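You operate a simulated robot arm through the tools that you are given. There is no shell and no other tool. Be economical: measure what you need, move in short steps, check, and stop when the job is done.

Carry out the task below with a simulated robot arm. There is one attempt and no reset: what you move stays moved.

Task
Put things in order on the table top. At the end: the grey small tin with the red knob stands where the green scouring pad stood; the feed jar with the red label stands on top of the red bowl; the clear bottle is on the orange tray; the green scouring pad stands where the clear bottle stood; whatever was shut is shut again. Leave all else as you found it, and nothing knocked over.

Only the result counts: the job must be done as asked and must still hold three seconds after the hand-in. Knocking over, shifting, dropping, spilling or breaking anything else fails it.

Robot
A 7-joint arm with a two-finger parallel gripper, fixed in place. Base frame: the origin is at the foot of the arm, x ahead of it, y to its left, z up; the work surface is at about z = 0. Readings come in mm, rad, newtons and seconds.
With the tool pointing down near the work surface it reaches from about 220 to 580 mm from the base axis. Its first joint turns from -1.152 to 1.152 rad. Payload 2.5 kg.
The tool frame sits at the grasp point between the pads (the TCP): z along the fingers, y along the line on which they close. The tips reach 23 mm beyond it. Largest opening 94 mm; finger width 38, thickness 10; the body of the gripper, 54 by 96 mm, starts 39 mm behind the TCP.
Orientation is that of the tool frame in the base frame, as a unit quaternion [x, y, z, w]. With the fingers straight down and closing along the base's y, the tool's x points along the base's -x, its y along +y and its z along -z.

Tools
- The arm moves only by the tool nudge_tool. Its argument "commands" is a list of rows, each an object of numbers (a shift or turn left out is 0, a gripper value left out holds the last): "x", "y", "z": the shift along the tool's x, y, z in units of 25 mm (1.0 is 25 mm); "rx", "ry", "rz": the turn, a rotation vector about the tool's x, y, z in units of 5 degrees (1.0 is 5 degrees); "jaw": the closure, from 0 (fully open) to 1 (shut). In form: [{"x": .., "y": .., "z": .., "rx": .., "ry": .., "rz": .., "jaw": ..}, ...]. A call has 1 to 20 rows; each row shifts and turns the commanded pose from where the row before left it, along the tool's axes as they then stand. A call with a number of a shift or a turn outside -1 to 1 is refused whole. Each row takes 0.2 s and may step no farther than 50 mm and 0.15 rad from the row before; otherwise, or with a gripper value out of range, the whole call is refused. Where a pose cannot be reached the arm comes as near as it can. A force on the tool above 40 N (or 10 N above the force at the start of the call, whichever is more), or a blocked arm, ends the call early, and 0.2 s more pass. Each finger travels about 108 mm/s and halts on what it meets, pressing with about 23 N; the grip force reading is that of the motor and also rises with nothing between the fingers. The clock runs only during rows and for 0.2 s after the last one: add rows that do not move to give the fingers time. It gives the time, the measured TCP pose, the force on the tool (base axes), the opening and the grip force at its end, in the units of the frame above (readings bear some noise), and new pictures: "views" is both (left out), scene, wrist or none.
- Cameras (640 x 400 px; columns grow to the right, rows downward): "scene" is fixed at [142.7, -427.8, 536.1]; the picture's right is [0.64, -0.77, 0.00], its down [-0.51, -0.42, -0.75] and it looks along [0.58, 0.47, -0.66] (base axes); focal length 214 px, centre (320, 200). "wrist" rides on the gripper at [-39, 0, -44] in the tool frame; the picture's right is [0.00, -1.00, 0.00], its down [0.97, 0.00, -0.24] and it looks along [0.24, 0.00, 0.97] (tool axes); focal length 218 px, centre (320, 200).
- probe_pixels(camera, pixels): there is no depth. For up to 12 entries [column, row, z] of the newest picture of that camera ("zoom" is the newest enlarged one), the place [x, y] in the base frame at which the ray of that pixel passes the height z, good to about 2 mm, but the place of the scene camera against the robot may be out by one fixed shift of up to 12 mm in any direction. The clock stands still meanwhile.
- enlarge(camera, box): a new picture of the part [left, top, right, bottom] of that camera's present view, enlarged. The clock stands still meanwhile.
- hand_in(): hands the job in; it is judged then, once.

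Go step by step. Measure first, check grasps and placings, and put right what went wrong. The budget is 80 turns and 120 pictures, counting those below and the enlarged ones. Unless the task says otherwise, let go and move clear before handing in, and close with one line.

The tools are called after "Emit:" as a command line: name --argument value ..., lists and objects as JSON in quotes. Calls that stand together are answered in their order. nudge_tool: Moves the arm, as the interface text tells. Its arguments: {"type":"object","properties":{"commands":{"type":"array"},"views":{"type":"string","enum":["both","scene","wrist","none"]}},"required":["commands"]} The other tools are called the same way: probe_pixels (camera, pixels) gives the place at which the rays of pixels pass given heights; enlarge (camera, box) takes an enlarged picture of a part of a camera's view; hand_in () hands the job in.

At the start:

```text
clock: 0.0
tcp_pos: [439.4, -99.1, 408.3]
orientation: [0.0, 1.0, 0.0, 0.0]
force: [-0.1, 0.1, 0.0]
gripper_width: 94.0
grasp_force: 0.0
```

scene: 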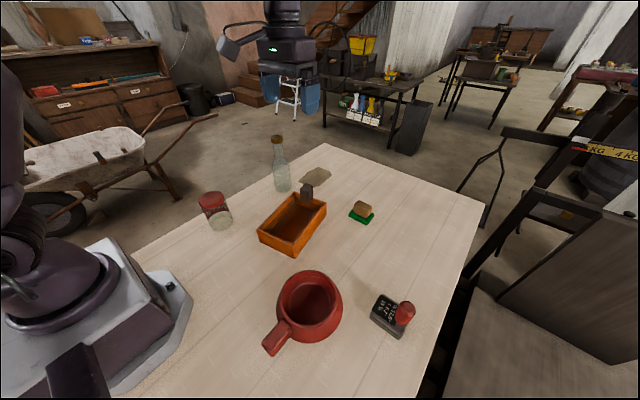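
wrist: 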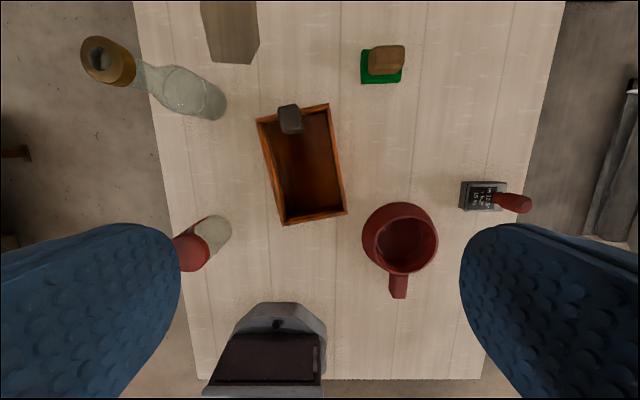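

The pictures show the bottle (scene 281,165), jar (215,210), tray (292,223), pad (361,213), red bowl (310,305) and tin (393,315). I'll enlarge the views to see the details.

Emit:
enlarge --camera "scene" --box '[180, 120, 400, 260]'

Emit:
enlarge --camera "scene" --box '[240, 250, 440, 375]'

Emit:
enlarge --camera "wrist" --box '[160, 0, 560, 250]'

Emit:
probe_pixels --camera "wrist" --pixels '[[361, 84, 0], [401, 82, 0], [220, 112, 0], [215, 235, 0], [459, 207, 0], [500, 211, 0], [285, 224, 0], [346, 213, 0], [257, 120, 40], [328, 104, 40], [400, 240, 60], [290, 120, 30]]'

```text
2.86 times, centred on (290, 190) of scene
```

zoom: 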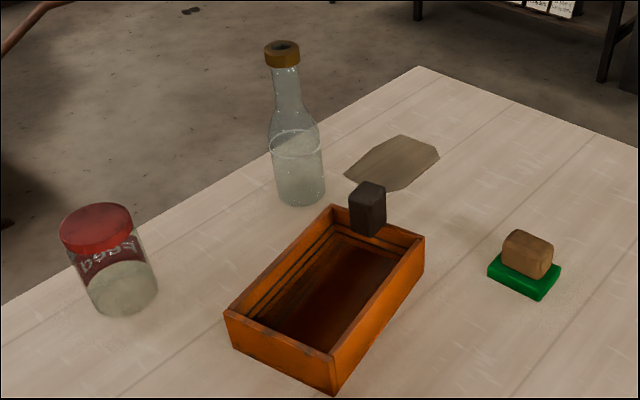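

```text
3.20 times, centred on (340, 312) of scene
```

zoom: 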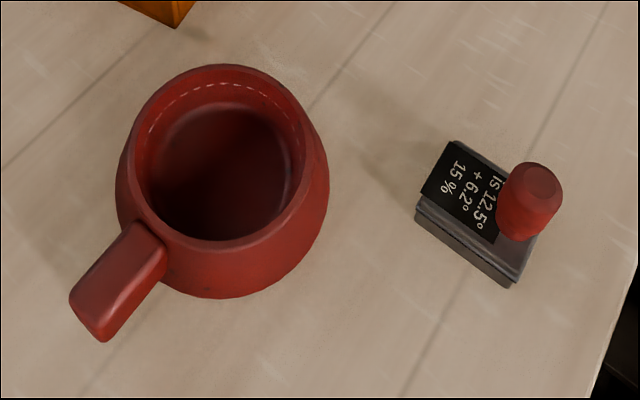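

```text
1.60 times, centred on (360, 125) of wrist
```

zoom: 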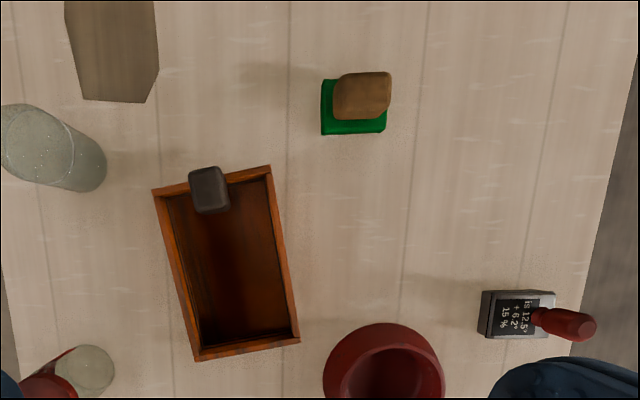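

```text
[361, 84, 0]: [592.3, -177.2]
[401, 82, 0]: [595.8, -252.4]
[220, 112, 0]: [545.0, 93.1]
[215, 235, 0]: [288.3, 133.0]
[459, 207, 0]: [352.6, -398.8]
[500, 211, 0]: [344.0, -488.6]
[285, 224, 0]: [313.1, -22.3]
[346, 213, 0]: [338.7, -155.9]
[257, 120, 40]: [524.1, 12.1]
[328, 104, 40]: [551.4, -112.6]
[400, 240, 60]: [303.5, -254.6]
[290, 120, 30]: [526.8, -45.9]
```

I'll cross-check positions with the scene camera.

Emit:
probe_pixels --camera "scene" --pixels '[[348, 215, 0], [366, 224, 0], [374, 213, 0], [282, 191, 0], [220, 229, 0], [371, 318, 0], [400, 338, 0], [295, 255, 0], [259, 237, 0], [325, 212, 0], [312, 343, 0], [403, 310, 45]]'

Emit:
probe_pixels --camera "scene" --pixels '[[290, 284, 80], [335, 297, 80], [308, 270, 80], [304, 335, 80], [277, 139, 200], [277, 139, 230], [213, 200, 100], [213, 200, 120], [365, 209, 30], [306, 190, 60], [403, 310, 60], [275, 345, 60]]'

```text
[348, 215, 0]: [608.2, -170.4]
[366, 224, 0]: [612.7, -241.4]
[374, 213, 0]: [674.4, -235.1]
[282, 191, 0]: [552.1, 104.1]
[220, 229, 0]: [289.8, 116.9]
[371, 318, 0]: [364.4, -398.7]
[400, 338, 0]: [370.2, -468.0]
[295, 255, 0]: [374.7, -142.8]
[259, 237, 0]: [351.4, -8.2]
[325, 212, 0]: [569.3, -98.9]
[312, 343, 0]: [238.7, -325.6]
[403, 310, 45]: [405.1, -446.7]
```

```text
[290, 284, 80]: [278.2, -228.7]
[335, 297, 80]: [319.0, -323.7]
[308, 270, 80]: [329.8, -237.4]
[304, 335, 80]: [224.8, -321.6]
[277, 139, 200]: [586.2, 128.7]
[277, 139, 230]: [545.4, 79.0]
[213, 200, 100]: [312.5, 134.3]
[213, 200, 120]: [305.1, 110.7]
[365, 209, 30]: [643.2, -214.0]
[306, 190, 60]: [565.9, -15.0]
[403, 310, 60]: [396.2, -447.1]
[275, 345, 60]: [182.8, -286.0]
```

Pad appears at about (635,-210), beyond straight-down reach, so it needs a tilted tool. First I'll look from above the bottle/tray/jar side.

Emit:
nudge_tool --commands '[{"y": 1}, {"y": 1}, {"y": 1}, {"y": 1}, {"y": 1}, {"y": 1}, {"y": 0.5}, {}]'

```text
clock: 1.8
tcp_pos: [441.2, 63.0, 410.3]
orientation: [0.0, 1.0, 0.0, 0.0]
force: [-0.3, 0.4, 0.8]
gripper_width: 94.2
grasp_force: 0.0
```

scene: 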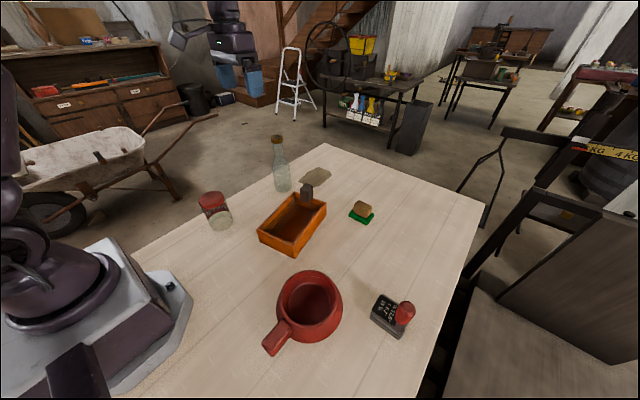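
wrist: 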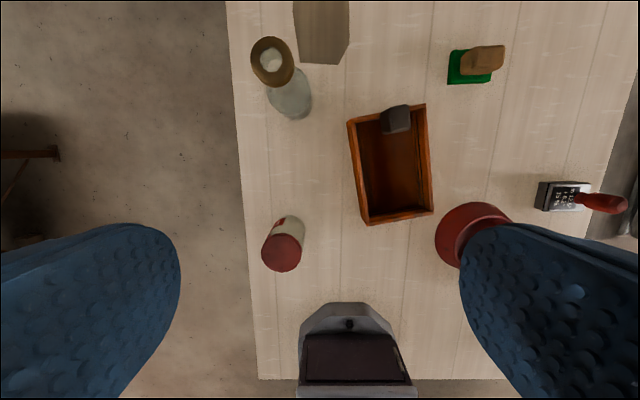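

Triangulating the two wrist views puts the bottle top at about (560,110,213). I'll move above it for a close look.

Emit:
nudge_tool --commands '[{"x": -0.95, "y": 0.38, "z": 0.8}, {"x": -0.95, "y": 0.38, "z": 0.8}, {"x": -0.95, "y": 0.38, "z": 0.8}, {"x": -0.95, "y": 0.38, "z": 0.8}, {"x": -0.95, "y": 0.38, "z": 0.8}, {}, {}]'

```text
clock: 3.4
tcp_pos: [560.6, 111.7, 308.2]
orientation: [0.0, 1.0, 0.0, 0.0]
force: [0.7, 0.8, -0.9]
gripper_width: 94.1
grasp_force: 0.0
```

scene: 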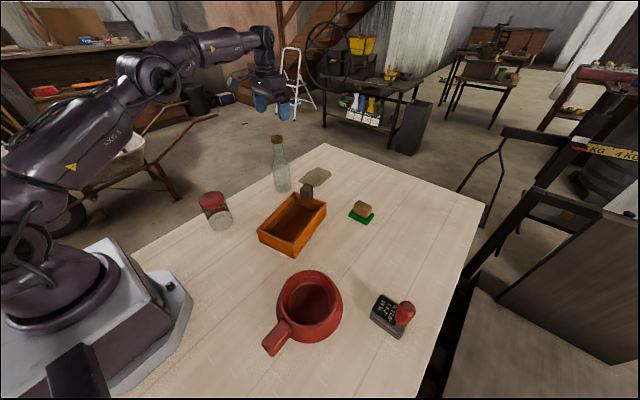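
wrist: 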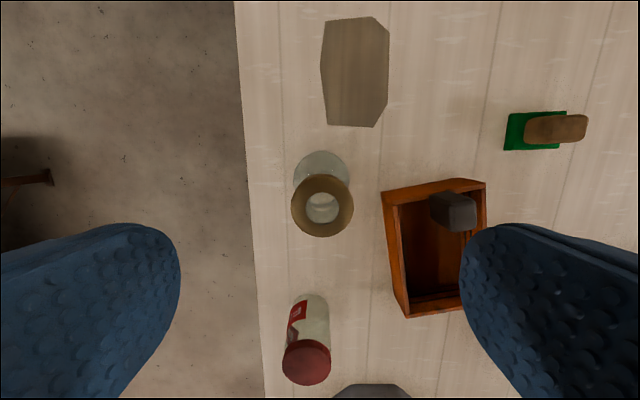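

The bottle ring is at wrist (322,206). I'll locate it and the base.

Emit:
probe_pixels --camera "wrist" --pixels '[[322, 206, 213], [322, 206, 200], [291, 206, 213], [353, 206, 213], [320, 151, 70], [293, 175, 0], [348, 175, 0], [312, 375, 100], [321, 78, 0], [545, 135, 0]]'

Emit:
enlarge --camera "wrist" --box '[260, 120, 420, 220]'

Emit:
enlarge --camera "wrist" --box '[370, 160, 530, 330]'

```text
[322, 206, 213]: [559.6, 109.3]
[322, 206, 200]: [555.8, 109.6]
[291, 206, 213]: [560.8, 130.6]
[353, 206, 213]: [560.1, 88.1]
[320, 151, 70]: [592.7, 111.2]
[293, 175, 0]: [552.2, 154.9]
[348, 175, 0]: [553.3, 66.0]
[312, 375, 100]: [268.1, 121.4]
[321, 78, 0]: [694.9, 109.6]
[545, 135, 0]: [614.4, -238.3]
```

```text
4.00 times, centred on (340, 170) of wrist
```

zoom: 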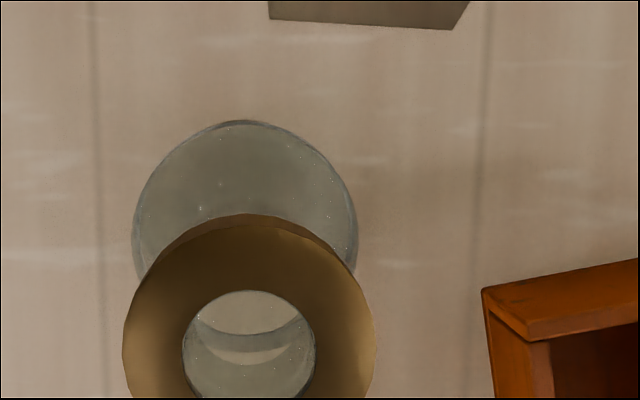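

```text
2.35 times, centred on (450, 245) of wrist
```

zoom: 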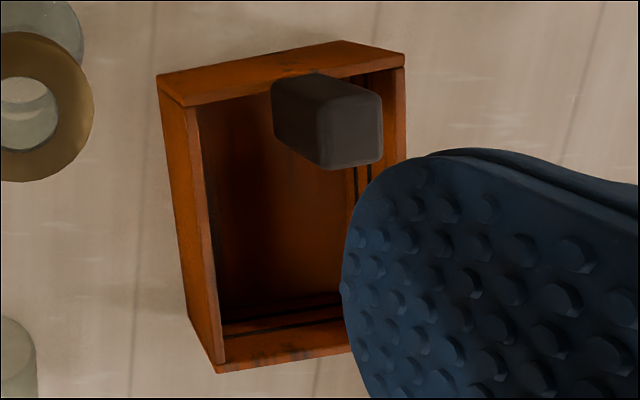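

Ring centre is (560,109), 42 mm across; gripper is aligned. Descend to z≈190 and close.

Emit:
nudge_tool --commands '[{"z": 0.8, "y": -0.08}, {"z": 0.8}, {"z": 0.8}, {"z": 0.8}, {"z": 0.8}, {"z": 0.72}, {}]'

```text
clock: 5.0
tcp_pos: [559.7, 109.9, 190.2]
orientation: [0.0, 1.0, 0.0, 0.0]
force: [1.6, 0.3, 1.3]
gripper_width: 93.8
grasp_force: 0.0
```

scene: 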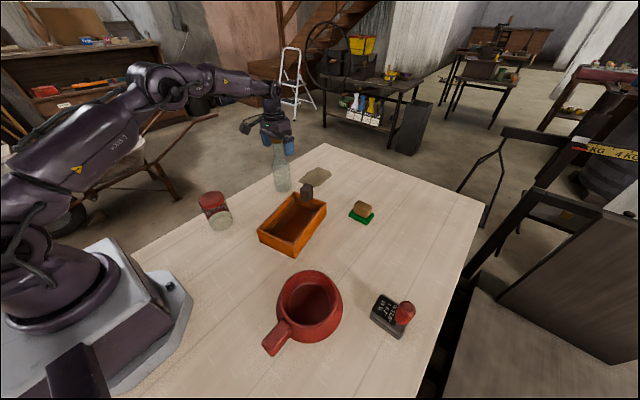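
wrist: 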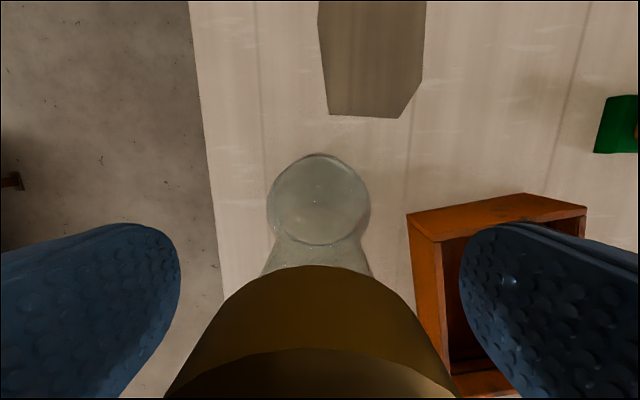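

The ring is centred between the fingers; I'll record the base centre (319,199) and close.

Emit:
probe_pixels --camera "wrist" --pixels '[[319, 199, 0], [319, 154, 0], [319, 245, 0], [267, 199, 0], [370, 199, 0]]'

Emit:
nudge_tool --commands '[{"jaw": 1}, {"jaw": 1}, {"jaw": 1}, {"jaw": 1}]' --views "none"

```text
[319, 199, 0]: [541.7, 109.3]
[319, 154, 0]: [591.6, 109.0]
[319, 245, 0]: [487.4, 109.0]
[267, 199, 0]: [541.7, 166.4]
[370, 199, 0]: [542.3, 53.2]
```

```text
clock: 6.0
tcp_pos: [560.8, 108.7, 190.7]
orientation: [0.0, 1.0, 0.0, 0.0]
force: [-0.4, -1.7, 0.2]
gripper_width: 35.3
grasp_force: 22.8
```

Grip holds at 35 mm. Lift 120 mm and check.

Emit:
nudge_tool --commands '[{"z": -0.4}, {"z": -0.6}, {"z": -0.8}, {"z": -0.8}, {"z": -0.8}, {"z": -0.8}, {"z": -0.6}, {}]'

```text
clock: 7.8
tcp_pos: [560.9, 108.3, 310.2]
orientation: [0.0, 1.0, 0.0, 0.0]
force: [-0.1, 0.0, -3.3]
gripper_width: 35.2
grasp_force: 23.0
```

scene: 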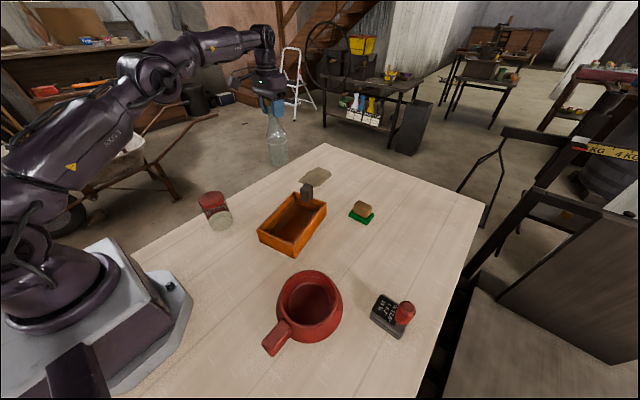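
wrist: 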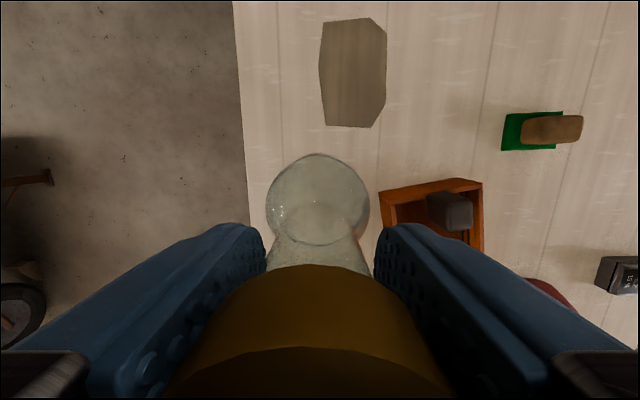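

Bottle is held upright. Carry it over the tray toward (425,-72).

Emit:
nudge_tool --commands '[{"x": 0.3, "y": -0.4}, {"x": 0.6, "y": -0.8}, {"x": 0.6, "y": -0.8}, {"x": 0.6, "y": -0.8}, {"x": 0.6, "y": -0.8}, {"x": 0.6, "y": -0.8}, {"x": 0.6, "y": -0.8}, {"x": 0.6, "y": -0.8}, {"x": 0.6, "y": -0.8}, {"x": 0.33, "y": -0.42}, {}, {}]'

```text
clock: 10.4
tcp_pos: [424.6, -70.6, 311.4]
orientation: [0.0, 1.0, 0.0, 0.0]
force: [0.8, -0.2, -3.6]
gripper_width: 35.2
grasp_force: 22.3
```

scene: 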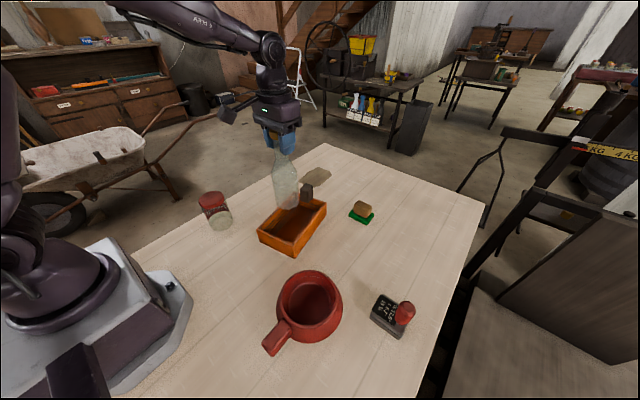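
wrist: 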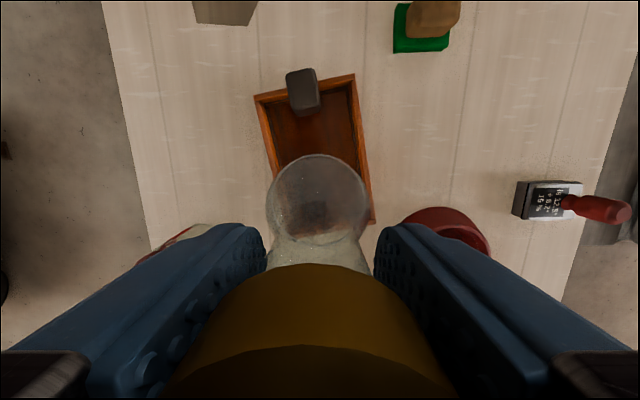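

Bottle is over the tray centre (sides at y≈-7 and -141 here). Lower most of the way, then look.

Emit:
nudge_tool --commands '[{"z": 0.6, "y": -0.1}, {"z": 0.8}, {"z": 0.8}, {"z": 0.8}, {"z": 0.6}, {"z": 0.4}, {}]'

```text
clock: 11.5
tcp_pos: [426.6, -74.1, 238.6]
orientation: [0.0, 1.0, -0.001, 0.007]
force: [-2.2, 0.8, 7.6]
gripper_width: 35.4
grasp_force: 22.9
stopped in row 5: the force on the tool passed its limit (the readings are from after the stop); the commanded pose is now the measured one
```

scene: 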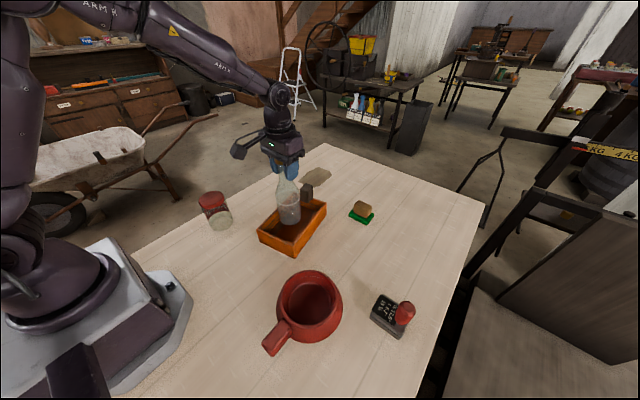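
wrist: 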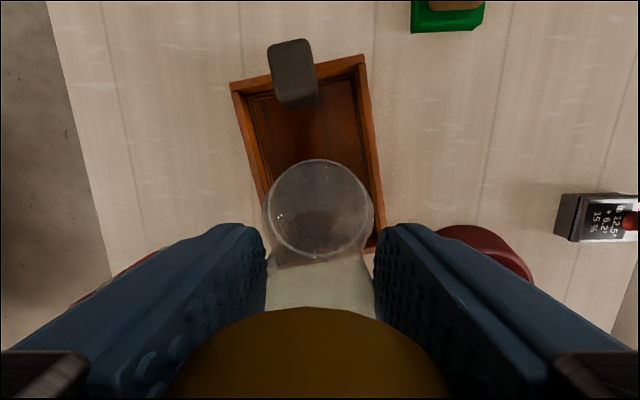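

Contact came at TCP 238.6 (bottle bottom ≈ 48 mm): either a high tray floor or something underneath. I'll enlarge to see.

Emit:
enlarge --camera "scene" --box '[240, 170, 340, 260]'

Emit:
enlarge --camera "wrist" --box '[220, 30, 400, 270]'

```text
4.44 times, centred on (290, 215) of scene
```

zoom: 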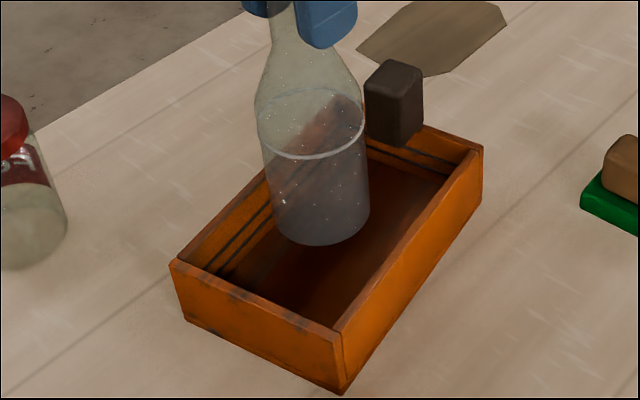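

```text
1.67 times, centred on (310, 150) of wrist
```

zoom: 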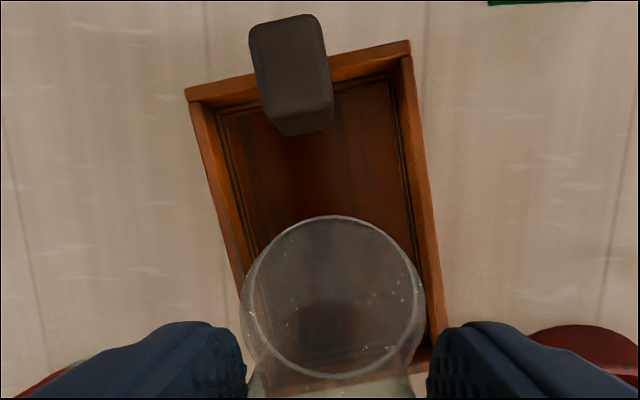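

The tray's inner faces show only a ~12 mm shallow recess, so the floor is indeed at ~48 mm and the bottle stands on it inside the rim. Ease off 1 mm of pressure, open a little and check.

Emit:
nudge_tool --commands '[{"z": -0.04}, {"jaw": 0.5}, {"jaw": 0.4}, {"jaw": 0.3}, {"jaw": 0.2}, {"jaw": 0}, {}, {}]'

```text
clock: 13.3
tcp_pos: [425.7, -73.7, 239.7]
orientation: [0.001, 1.0, 0.0, 0.006]
force: [-0.7, -0.1, -0.6]
gripper_width: 93.9
grasp_force: 0.1
```

scene: 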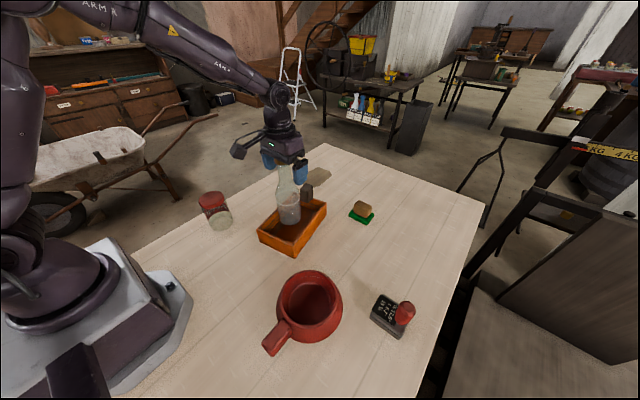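
wrist: 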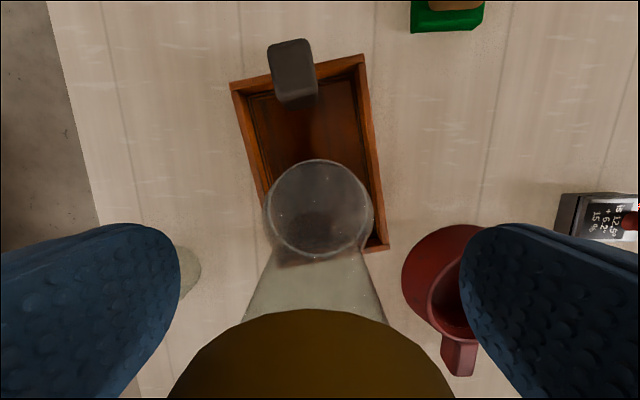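

The bottle stays upright. Raise straight up and move over to view the bowl and tin.

Emit:
nudge_tool --commands '[{"z": -0.5}, {"z": -1}, {"z": -1}, {"z": -1}, {"z": -0.5}, {"x": 0.6, "y": -0.9, "z": -0.5}, {"x": 0.6, "y": -0.9, "z": -0.5}, {"x": 0.6, "y": -0.9}, {"x": 0.6, "y": -0.9}, {"x": 0.6, "y": -0.9}, {"x": 0.6, "y": -0.9}, {"x": 0.6, "y": -0.9}, {}]'

```text
clock: 16.1
tcp_pos: [320.2, -231.1, 363.1]
orientation: [0.0, 1.0, -0.001, 0.006]
force: [0.7, 0.2, 0.0]
gripper_width: 93.9
grasp_force: 0.0
```

scene: 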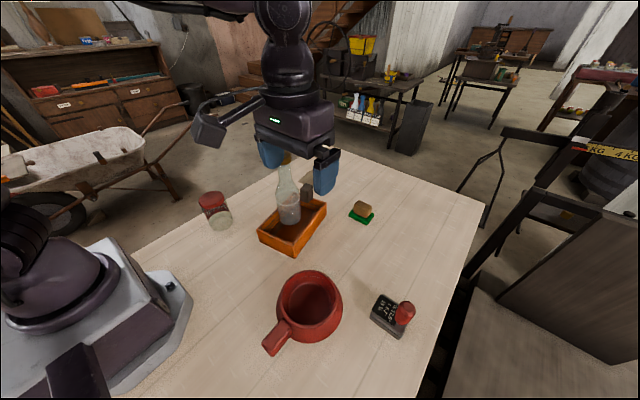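
wrist: 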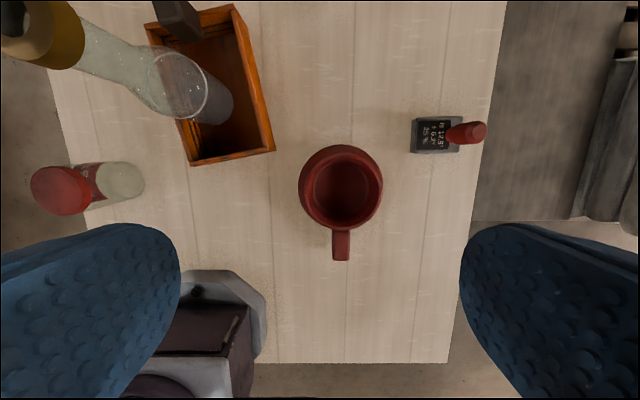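

Bowl centre is near wrist (342,190), handle toward the base. Zooming to read rim/inner dimensions.

Emit:
enlarge --camera "wrist" --box '[280, 130, 408, 270]'

Emit:
enlarge --camera "wrist" --box '[390, 90, 518, 180]'

Emit:
enlarge --camera "wrist" --box '[10, 130, 170, 230]'

```text
2.86 times, centred on (344, 200) of wrist
```

zoom: 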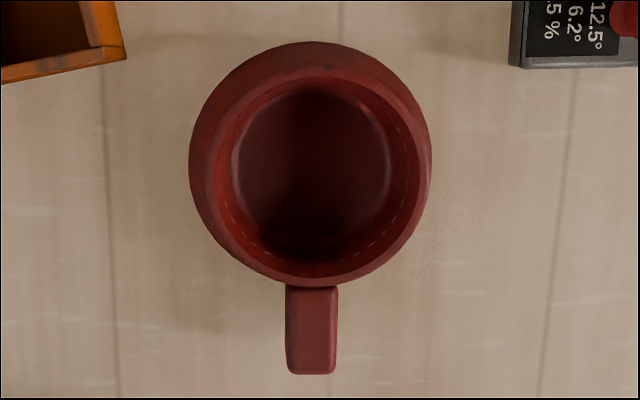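

```text
4.44 times, centred on (454, 135) of wrist
```

zoom: 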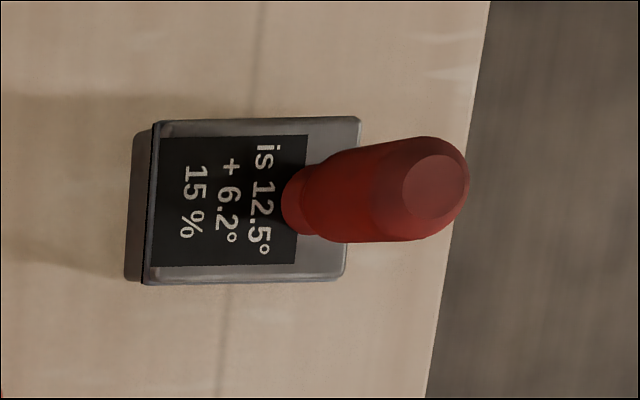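

```text
4.00 times, centred on (90, 180) of wrist
```

zoom: 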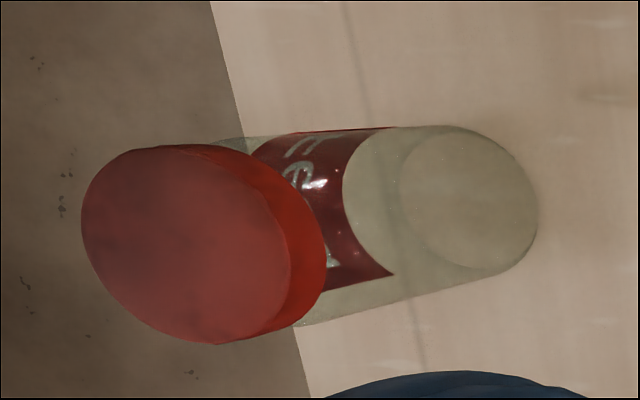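

Bowl appears centred about (290,-268) with an opening larger than the jar. A lower view will fix its rim height.

Emit:
nudge_tool --commands '[{"y": -0.75, "z": 0.9}, {"y": -0.75, "z": 0.9}, {"z": 0.9}, {"z": 0.9}, {"z": 0.9}, {"z": 0.7}, {}]' --views "wrist"

```text
clock: 17.7
tcp_pos: [321.5, -269.7, 232.4]
orientation: [0.0, 1.0, 0.0, 0.006]
force: [-0.3, 0.5, 0.5]
gripper_width: 93.8
grasp_force: 0.1
```

wrist: 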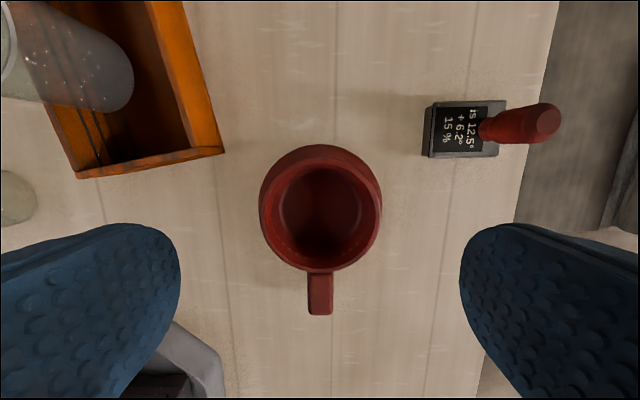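

Zoom in to measure the rim.

Emit:
enlarge --camera "wrist" --box '[240, 130, 400, 330]'

Emit:
enlarge --camera "wrist" --box '[410, 80, 570, 180]'

```text
2.00 times, centred on (320, 230) of wrist
```

zoom: 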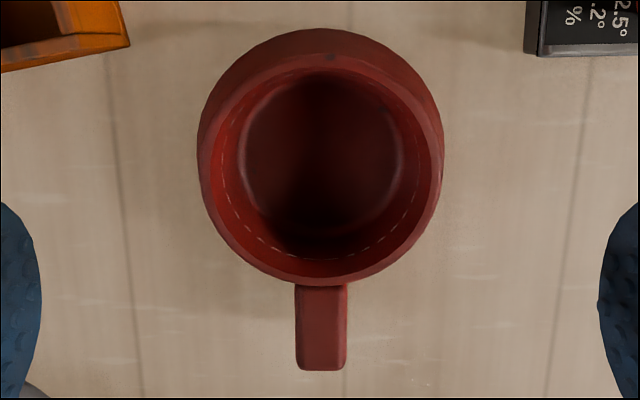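

```text
4.00 times, centred on (490, 130) of wrist
```

zoom: 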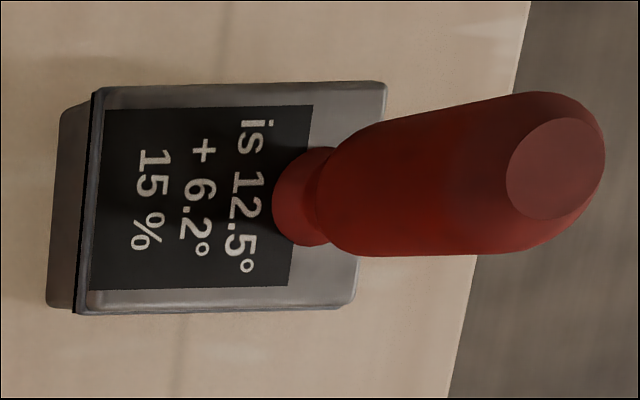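

Bowl centre is (287,-271), rim ~45 mm high, opening ~115 mm: wider than the jar. The tin's knob stands at about (379,-456), top ~90 mm. Next go above the jar.

Emit:
nudge_tool --commands '[{"z": -0.8, "ry": 0.14}, {"z": -0.8, "y": 0.5}, {"z": -0.8, "y": 0.9}, {"y": 0.9, "x": 0.1}, {"y": 0.9, "x": 0.1}, {"y": 0.9, "x": 0.1}, {"y": 0.9, "x": 0.1}, {"y": 0.9, "x": 0.1}, {"y": 0.9, "x": 0.1}, {"y": 0.9, "x": 0.1}, {"y": 0.9, "x": 0.1}, {"y": 0.9, "x": 0.1}, {"y": 0.9, "x": 0.1}, {"y": 0.9, "x": 0.1}, {"y": 0.9, "x": 0.1}, {"y": 0.9}, {"y": 0.9}, {"y": 0.9}, {"y": 0.6}, {}]'

```text
clock: 21.9
tcp_pos: [290.9, 118.7, 292.6]
orientation: [0.0, 1.0, -0.001, 0.0]
force: [0.4, -0.6, 0.0]
gripper_width: 94.3
grasp_force: 0.0
```

scene: 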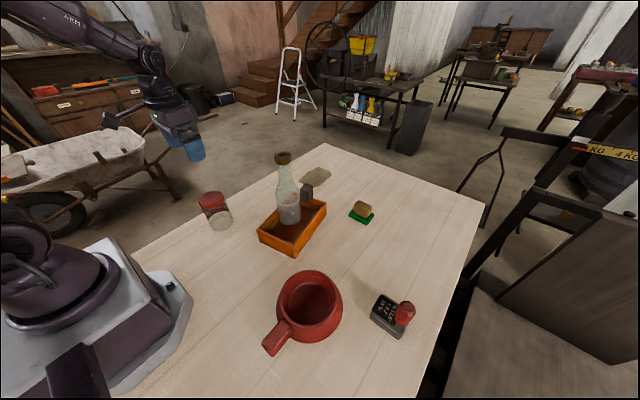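
wrist: 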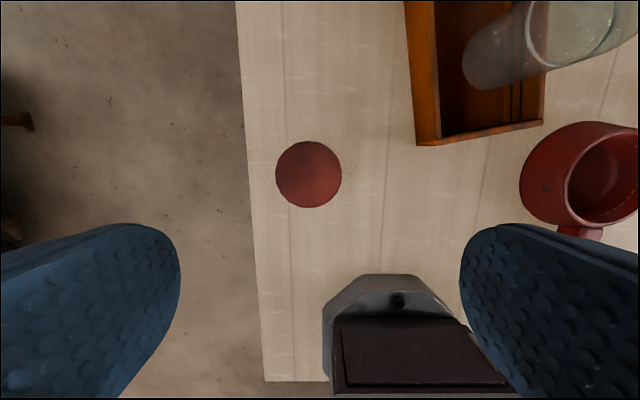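

Lid centre (308,174) gives about (301,131), ~73 mm wide. Align and descend to just above it.

Emit:
nudge_tool --commands '[{"x": -0.42, "y": 0.49, "z": 0.6}, {"z": 0.9}, {"z": 0.9}, {"z": 0.9}, {"z": 0.9}, {"z": 0.8}, {}]' --views "wrist"

```text
clock: 23.5
tcp_pos: [302.3, 130.7, 168.3]
orientation: [0.0, 1.0, -0.001, 0.001]
force: [0.7, -0.8, -0.3]
gripper_width: 94.0
grasp_force: 0.1
```

wrist: 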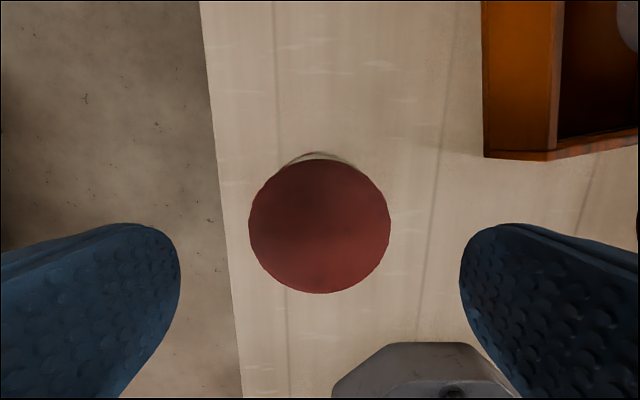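

Lid is centred (319,226), top at ~104 mm. Descend to TCP z≈88 and grip.

Emit:
nudge_tool --commands '[{"z": 0.7, "x": 0.05}, {"z": 0.7}, {"z": 0.7}, {"z": 0.6}, {"z": 0.5}, {}, {"jaw": 1}, {"jaw": 1}, {"jaw": 1}]' --views "wrist"

```text
clock: 25.5
tcp_pos: [300.8, 131.1, 88.2]
orientation: [0.0, 1.0, -0.001, 0.0]
force: [-0.1, -0.3, -0.1]
gripper_width: 71.2
grasp_force: 23.1
```

wrist: 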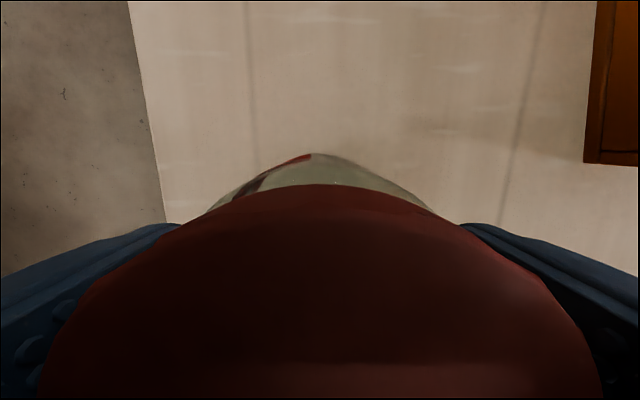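

Grip solid at 71 mm. Lift ~115 mm.

Emit:
nudge_tool --commands '[{"z": -0.4}, {"z": -0.7}, {"z": -0.9}, {"z": -0.9}, {"z": -0.9}, {"z": -0.8}, {"y": -0.5}, {"y": -0.8}, {"y": -0.8}, {"y": -0.8}, {"y": -0.8}, {}]' --views "both"

```text
clock: 28.1
tcp_pos: [299.9, 37.2, 203.2]
orientation: [0.0, 1.0, -0.001, 0.0]
force: [0.1, -0.4, -3.0]
gripper_width: 71.8
grasp_force: 23.4
```

scene: 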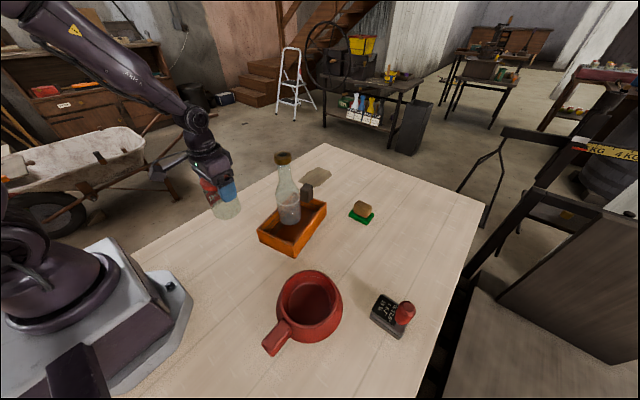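
wrist: 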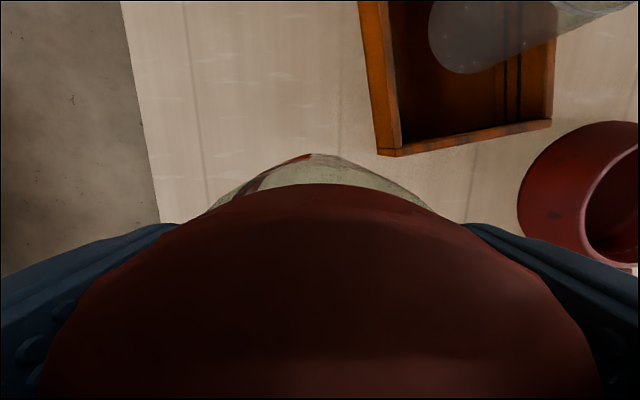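

Jar held. Carry on to the bowl centre (287,-271): Δy = -308, Δx = -13.

Emit:
nudge_tool --commands '[{"y": -0.5}, {"y": -0.8}, {"y": -0.8}, {"y": -0.8}, {"y": -0.8, "x": 0.1}, {"y": -0.8, "x": 0.1}, {"y": -0.8, "x": 0.1}, {"y": -0.8, "x": 0.1}, {"y": -0.8, "x": 0.12}, {"y": -0.8}, {"y": -0.8}, {"y": -0.8}, {"y": -0.8}, {"y": -0.8}, {"y": -0.8}, {"y": -0.62}, {}, {}]'

```text
clock: 31.9
tcp_pos: [289.1, -269.6, 203.3]
orientation: [0.0, 1.0, -0.001, -0.001]
force: [-0.2, -0.4, -3.1]
gripper_width: 71.3
grasp_force: 23.4
```

scene: 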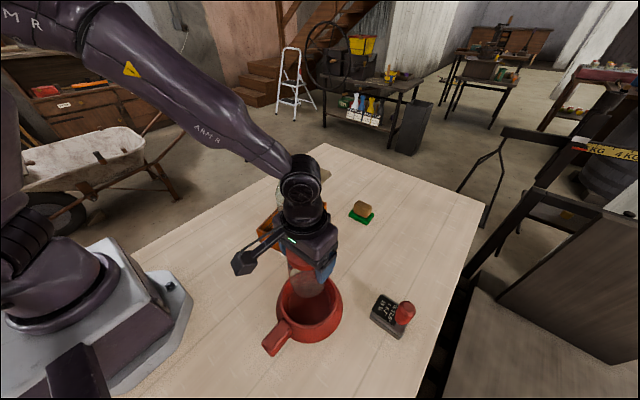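
wrist: 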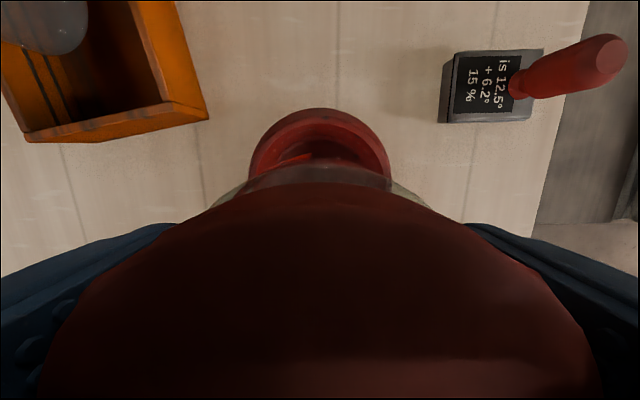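

Bowl opening is centred under the jar (u≈320). Lower gently until contact.

Emit:
nudge_tool --commands '[{"z": 0.5}, {"z": 0.6}, {"z": 0.6}, {"z": 0.4}, {"z": 0.3}, {"z": 0.3}, {"z": 0.3}, {"z": 0.3}, {"z": 0.3}, {"z": 0.3}, {"z": 0.3}, {"z": 0.3}, {}]'

```text
clock: 33.7
tcp_pos: [290.1, -271.5, 127.4]
orientation: [-0.001, 1.0, 0.0, 0.004]
force: [-3.5, 2.4, 12.1]
gripper_width: 71.5
grasp_force: 22.9
stopped in row 8: the force on the tool passed its limit (the readings are from after the stop); the commanded pose is now the measured one
```

scene: 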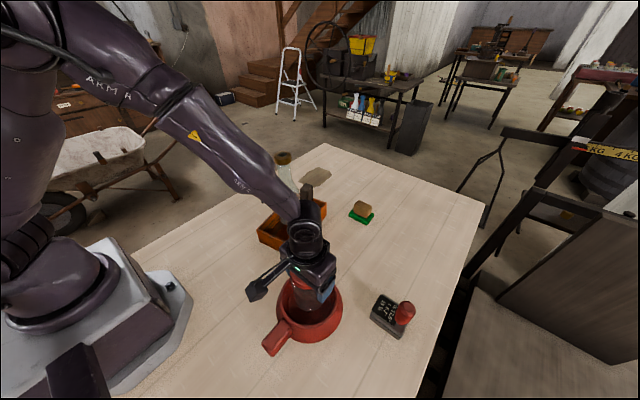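
wrist: 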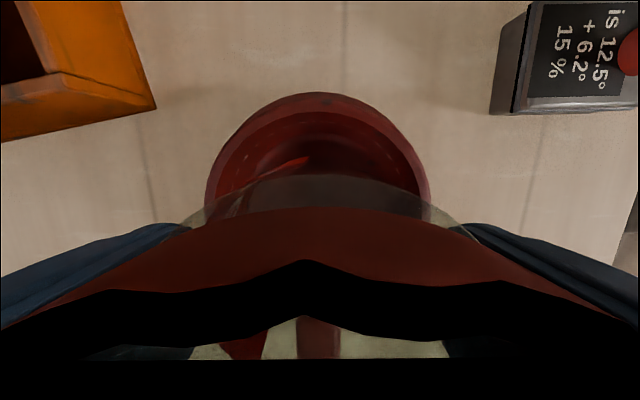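

Contact at TCP 127; the lid now looks closer to the palm, so the jar may have slid up in the grip. Zoom in to check.

Emit:
enlarge --camera "scene" --box '[240, 220, 380, 360]'

Emit:
enlarge --camera "wrist" --box '[160, 60, 480, 360]'

```text
2.86 times, centred on (310, 290) of scene
```

zoom: 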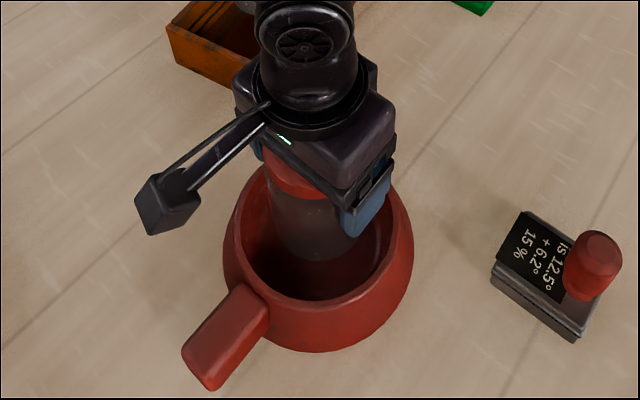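

```text
1.33 times, centred on (320, 210) of wrist
```

zoom: 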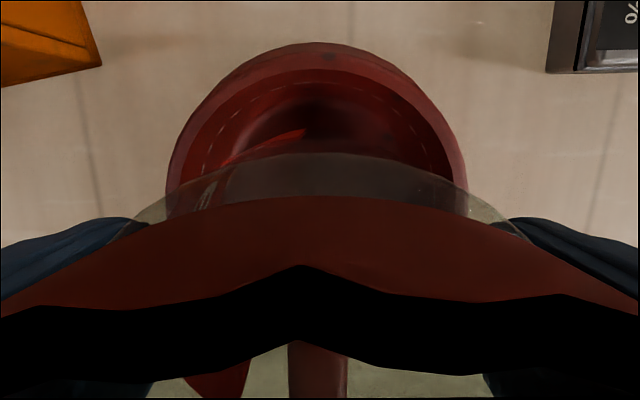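

The jar bottom sits inside the bowl opening and upright. Ease 1 mm and open slowly.

Emit:
nudge_tool --commands '[{"z": -0.04}, {"jaw": 0.2}, {"jaw": 0.15}, {"jaw": 0.1}, {"jaw": 0}, {}, {}]'

```text
clock: 35.3
tcp_pos: [289.8, -271.2, 128.0]
orientation: [0.0, 1.0, -0.002, 0.003]
force: [-0.6, -0.2, 12.9]
gripper_width: 93.9
grasp_force: 0.0
```

scene: 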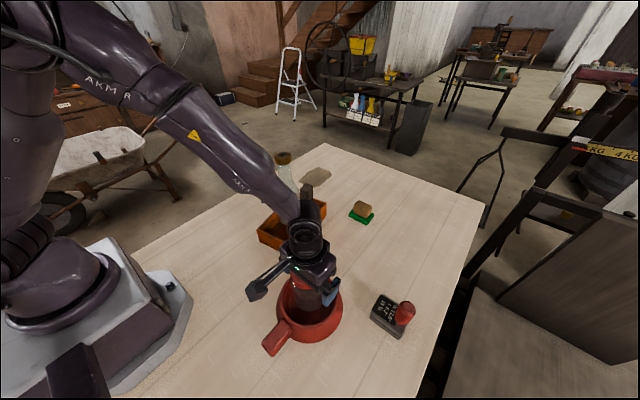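
wrist: 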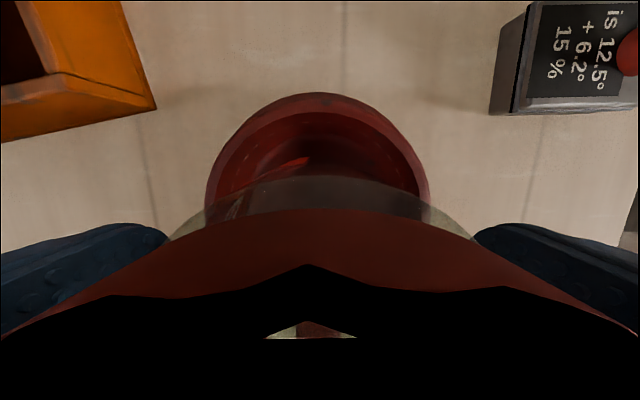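

Palm touches the lid top (13 N), so the jar stands supported. Raise straight up.

Emit:
nudge_tool --commands '[{"z": -0.2}, {"z": -0.5}, {"z": -0.8}, {"z": -0.9}, {"z": -0.9}, {"z": -0.9}, {"z": -0.9}, {"z": -0.9}, {}]'

```text
clock: 37.3
tcp_pos: [288.3, -270.3, 278.0]
orientation: [0.0, 1.0, -0.001, 0.003]
force: [-0.6, -0.4, 0.6]
gripper_width: 94.1
grasp_force: 0.1
```

scene: 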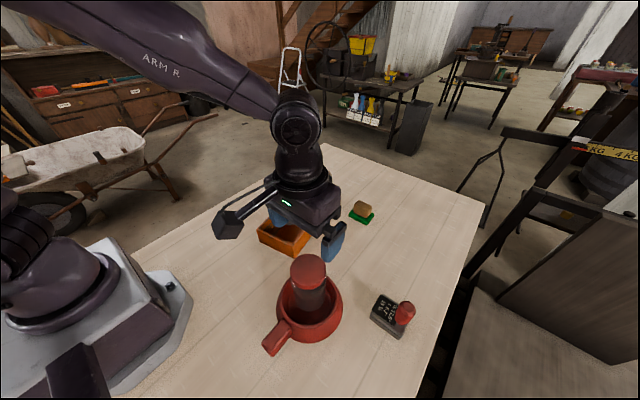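
wrist: 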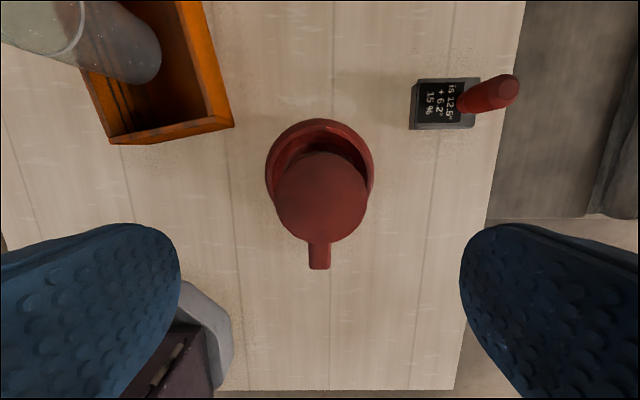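

Jar stands in the bowl. Now move near the pad and tilt the tool 35° outward.

Emit:
nudge_tool --commands '[{"z": -0.7, "ry": 0.07}, {"x": -0.88, "y": 0.2, "z": -0.5}, {"x": -0.88, "y": 0.2, "z": -0.5}, {"x": -0.88, "y": 0.2}, {"x": -0.88, "y": 0.2}, {"x": -0.88, "y": 0.2}, {"x": -0.88, "y": 0.2}, {"x": -0.88, "y": 0.2}, {"x": -0.88, "y": 0.2}, {"x": -0.88, "y": 0.2}, {"x": -0.88, "y": 0.2}, {"x": -0.88, "y": 0.25}, {"ry": -1}, {"ry": -1}, {"ry": -1}, {"ry": -1}, {"ry": -1}, {"ry": -1}, {"ry": -1}, {}]'

```text
clock: 41.5
tcp_pos: [529.7, -213.5, 320.1]
orientation: [-0.001, 0.954, -0.002, 0.301]
force: [0.0, -0.6, -0.4]
gripper_width: 93.9
grasp_force: 0.0
```

scene: 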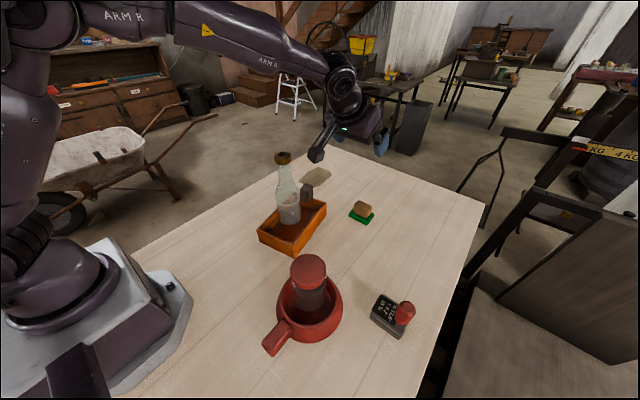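
wrist: 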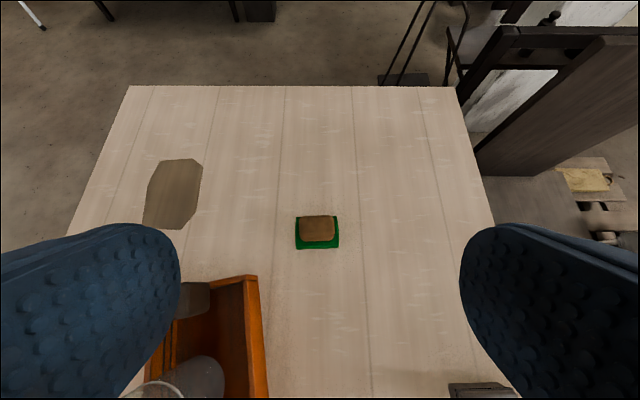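

Pad is in view at wrist (317,232). Probe its edges and zoom.

Emit:
probe_pixels --camera "wrist" --pixels '[[296, 249, 0], [340, 248, 0], [296, 218, 8], [338, 216, 8], [317, 215, 40], [317, 241, 20], [300, 215, 40], [335, 215, 40]]'

Emit:
enlarge --camera "wrist" --box '[277, 205, 357, 255]'

```text
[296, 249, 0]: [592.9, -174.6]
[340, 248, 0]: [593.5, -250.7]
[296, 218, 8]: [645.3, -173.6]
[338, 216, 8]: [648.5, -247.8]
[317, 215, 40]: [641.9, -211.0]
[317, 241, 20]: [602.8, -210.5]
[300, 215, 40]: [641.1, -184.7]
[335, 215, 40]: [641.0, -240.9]
```

```text
8.00 times, centred on (317, 230) of wrist
```

zoom: 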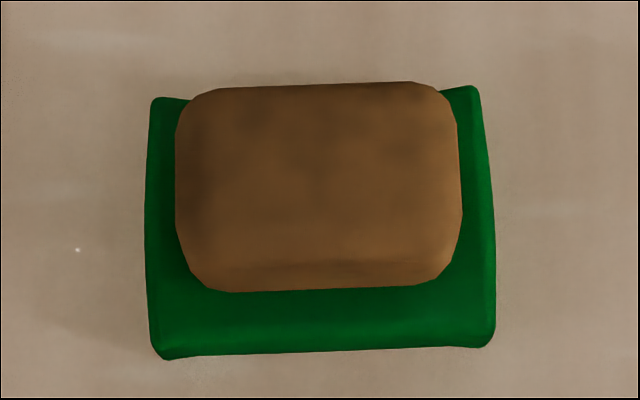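

Pad centre is (620,-212), 75 mm wide along y. Move to ~95 mm above the grasp point.

Emit:
nudge_tool --commands '[{"x": 0.15, "z": 0.925, "y": 0.06}, {"x": 0.15, "z": 0.925}, {"x": 0.15, "z": 0.925}, {"x": 0.15, "z": 0.925}, {"x": 0.15, "z": 0.925}, {"x": 0.15, "z": 0.925}, {"x": 0.15, "z": 0.925}, {"x": 0.15, "z": 0.925}, {"x": 0.15, "z": 0.925}, {}, {}]'

```text
clock: 43.9
tcp_pos: [621.3, -214.0, 129.5]
orientation: [-0.001, 0.953, -0.002, 0.302]
force: [-0.1, 0.0, 0.0]
gripper_width: 94.1
grasp_force: 0.1
```

scene: 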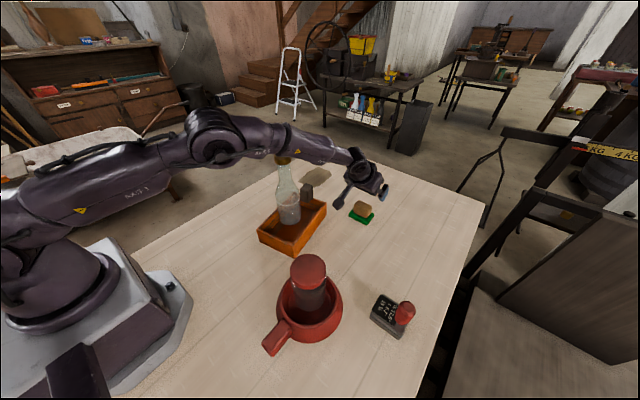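
wrist: 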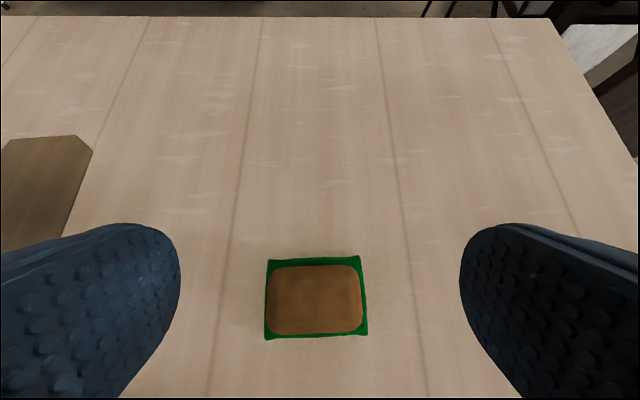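

The forearm passes close to the bottle (scene 282,158). Zoom to check clearance before descending.

Emit:
enlarge --camera "scene" --box '[200, 90, 400, 250]'

Emit:
probe_pixels --camera "wrist" --pixels '[[266, 339, 10], [367, 334, 10], [268, 261, 10], [359, 256, 10], [316, 300, 40]]'

```text
2.50 times, centred on (300, 170) of scene
```

zoom: 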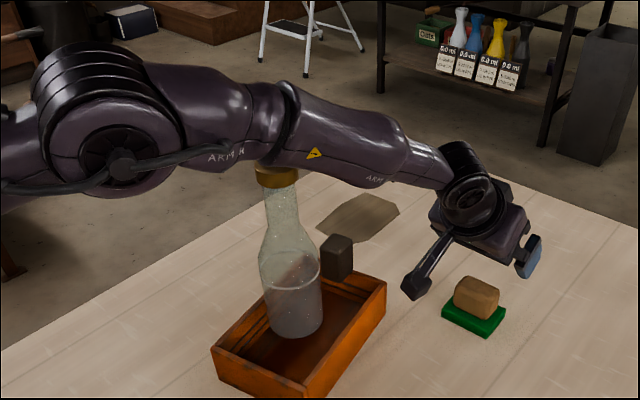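

```text
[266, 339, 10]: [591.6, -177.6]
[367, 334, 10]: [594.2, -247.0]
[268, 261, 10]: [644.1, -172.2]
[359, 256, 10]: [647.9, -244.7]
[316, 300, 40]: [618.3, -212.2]
```

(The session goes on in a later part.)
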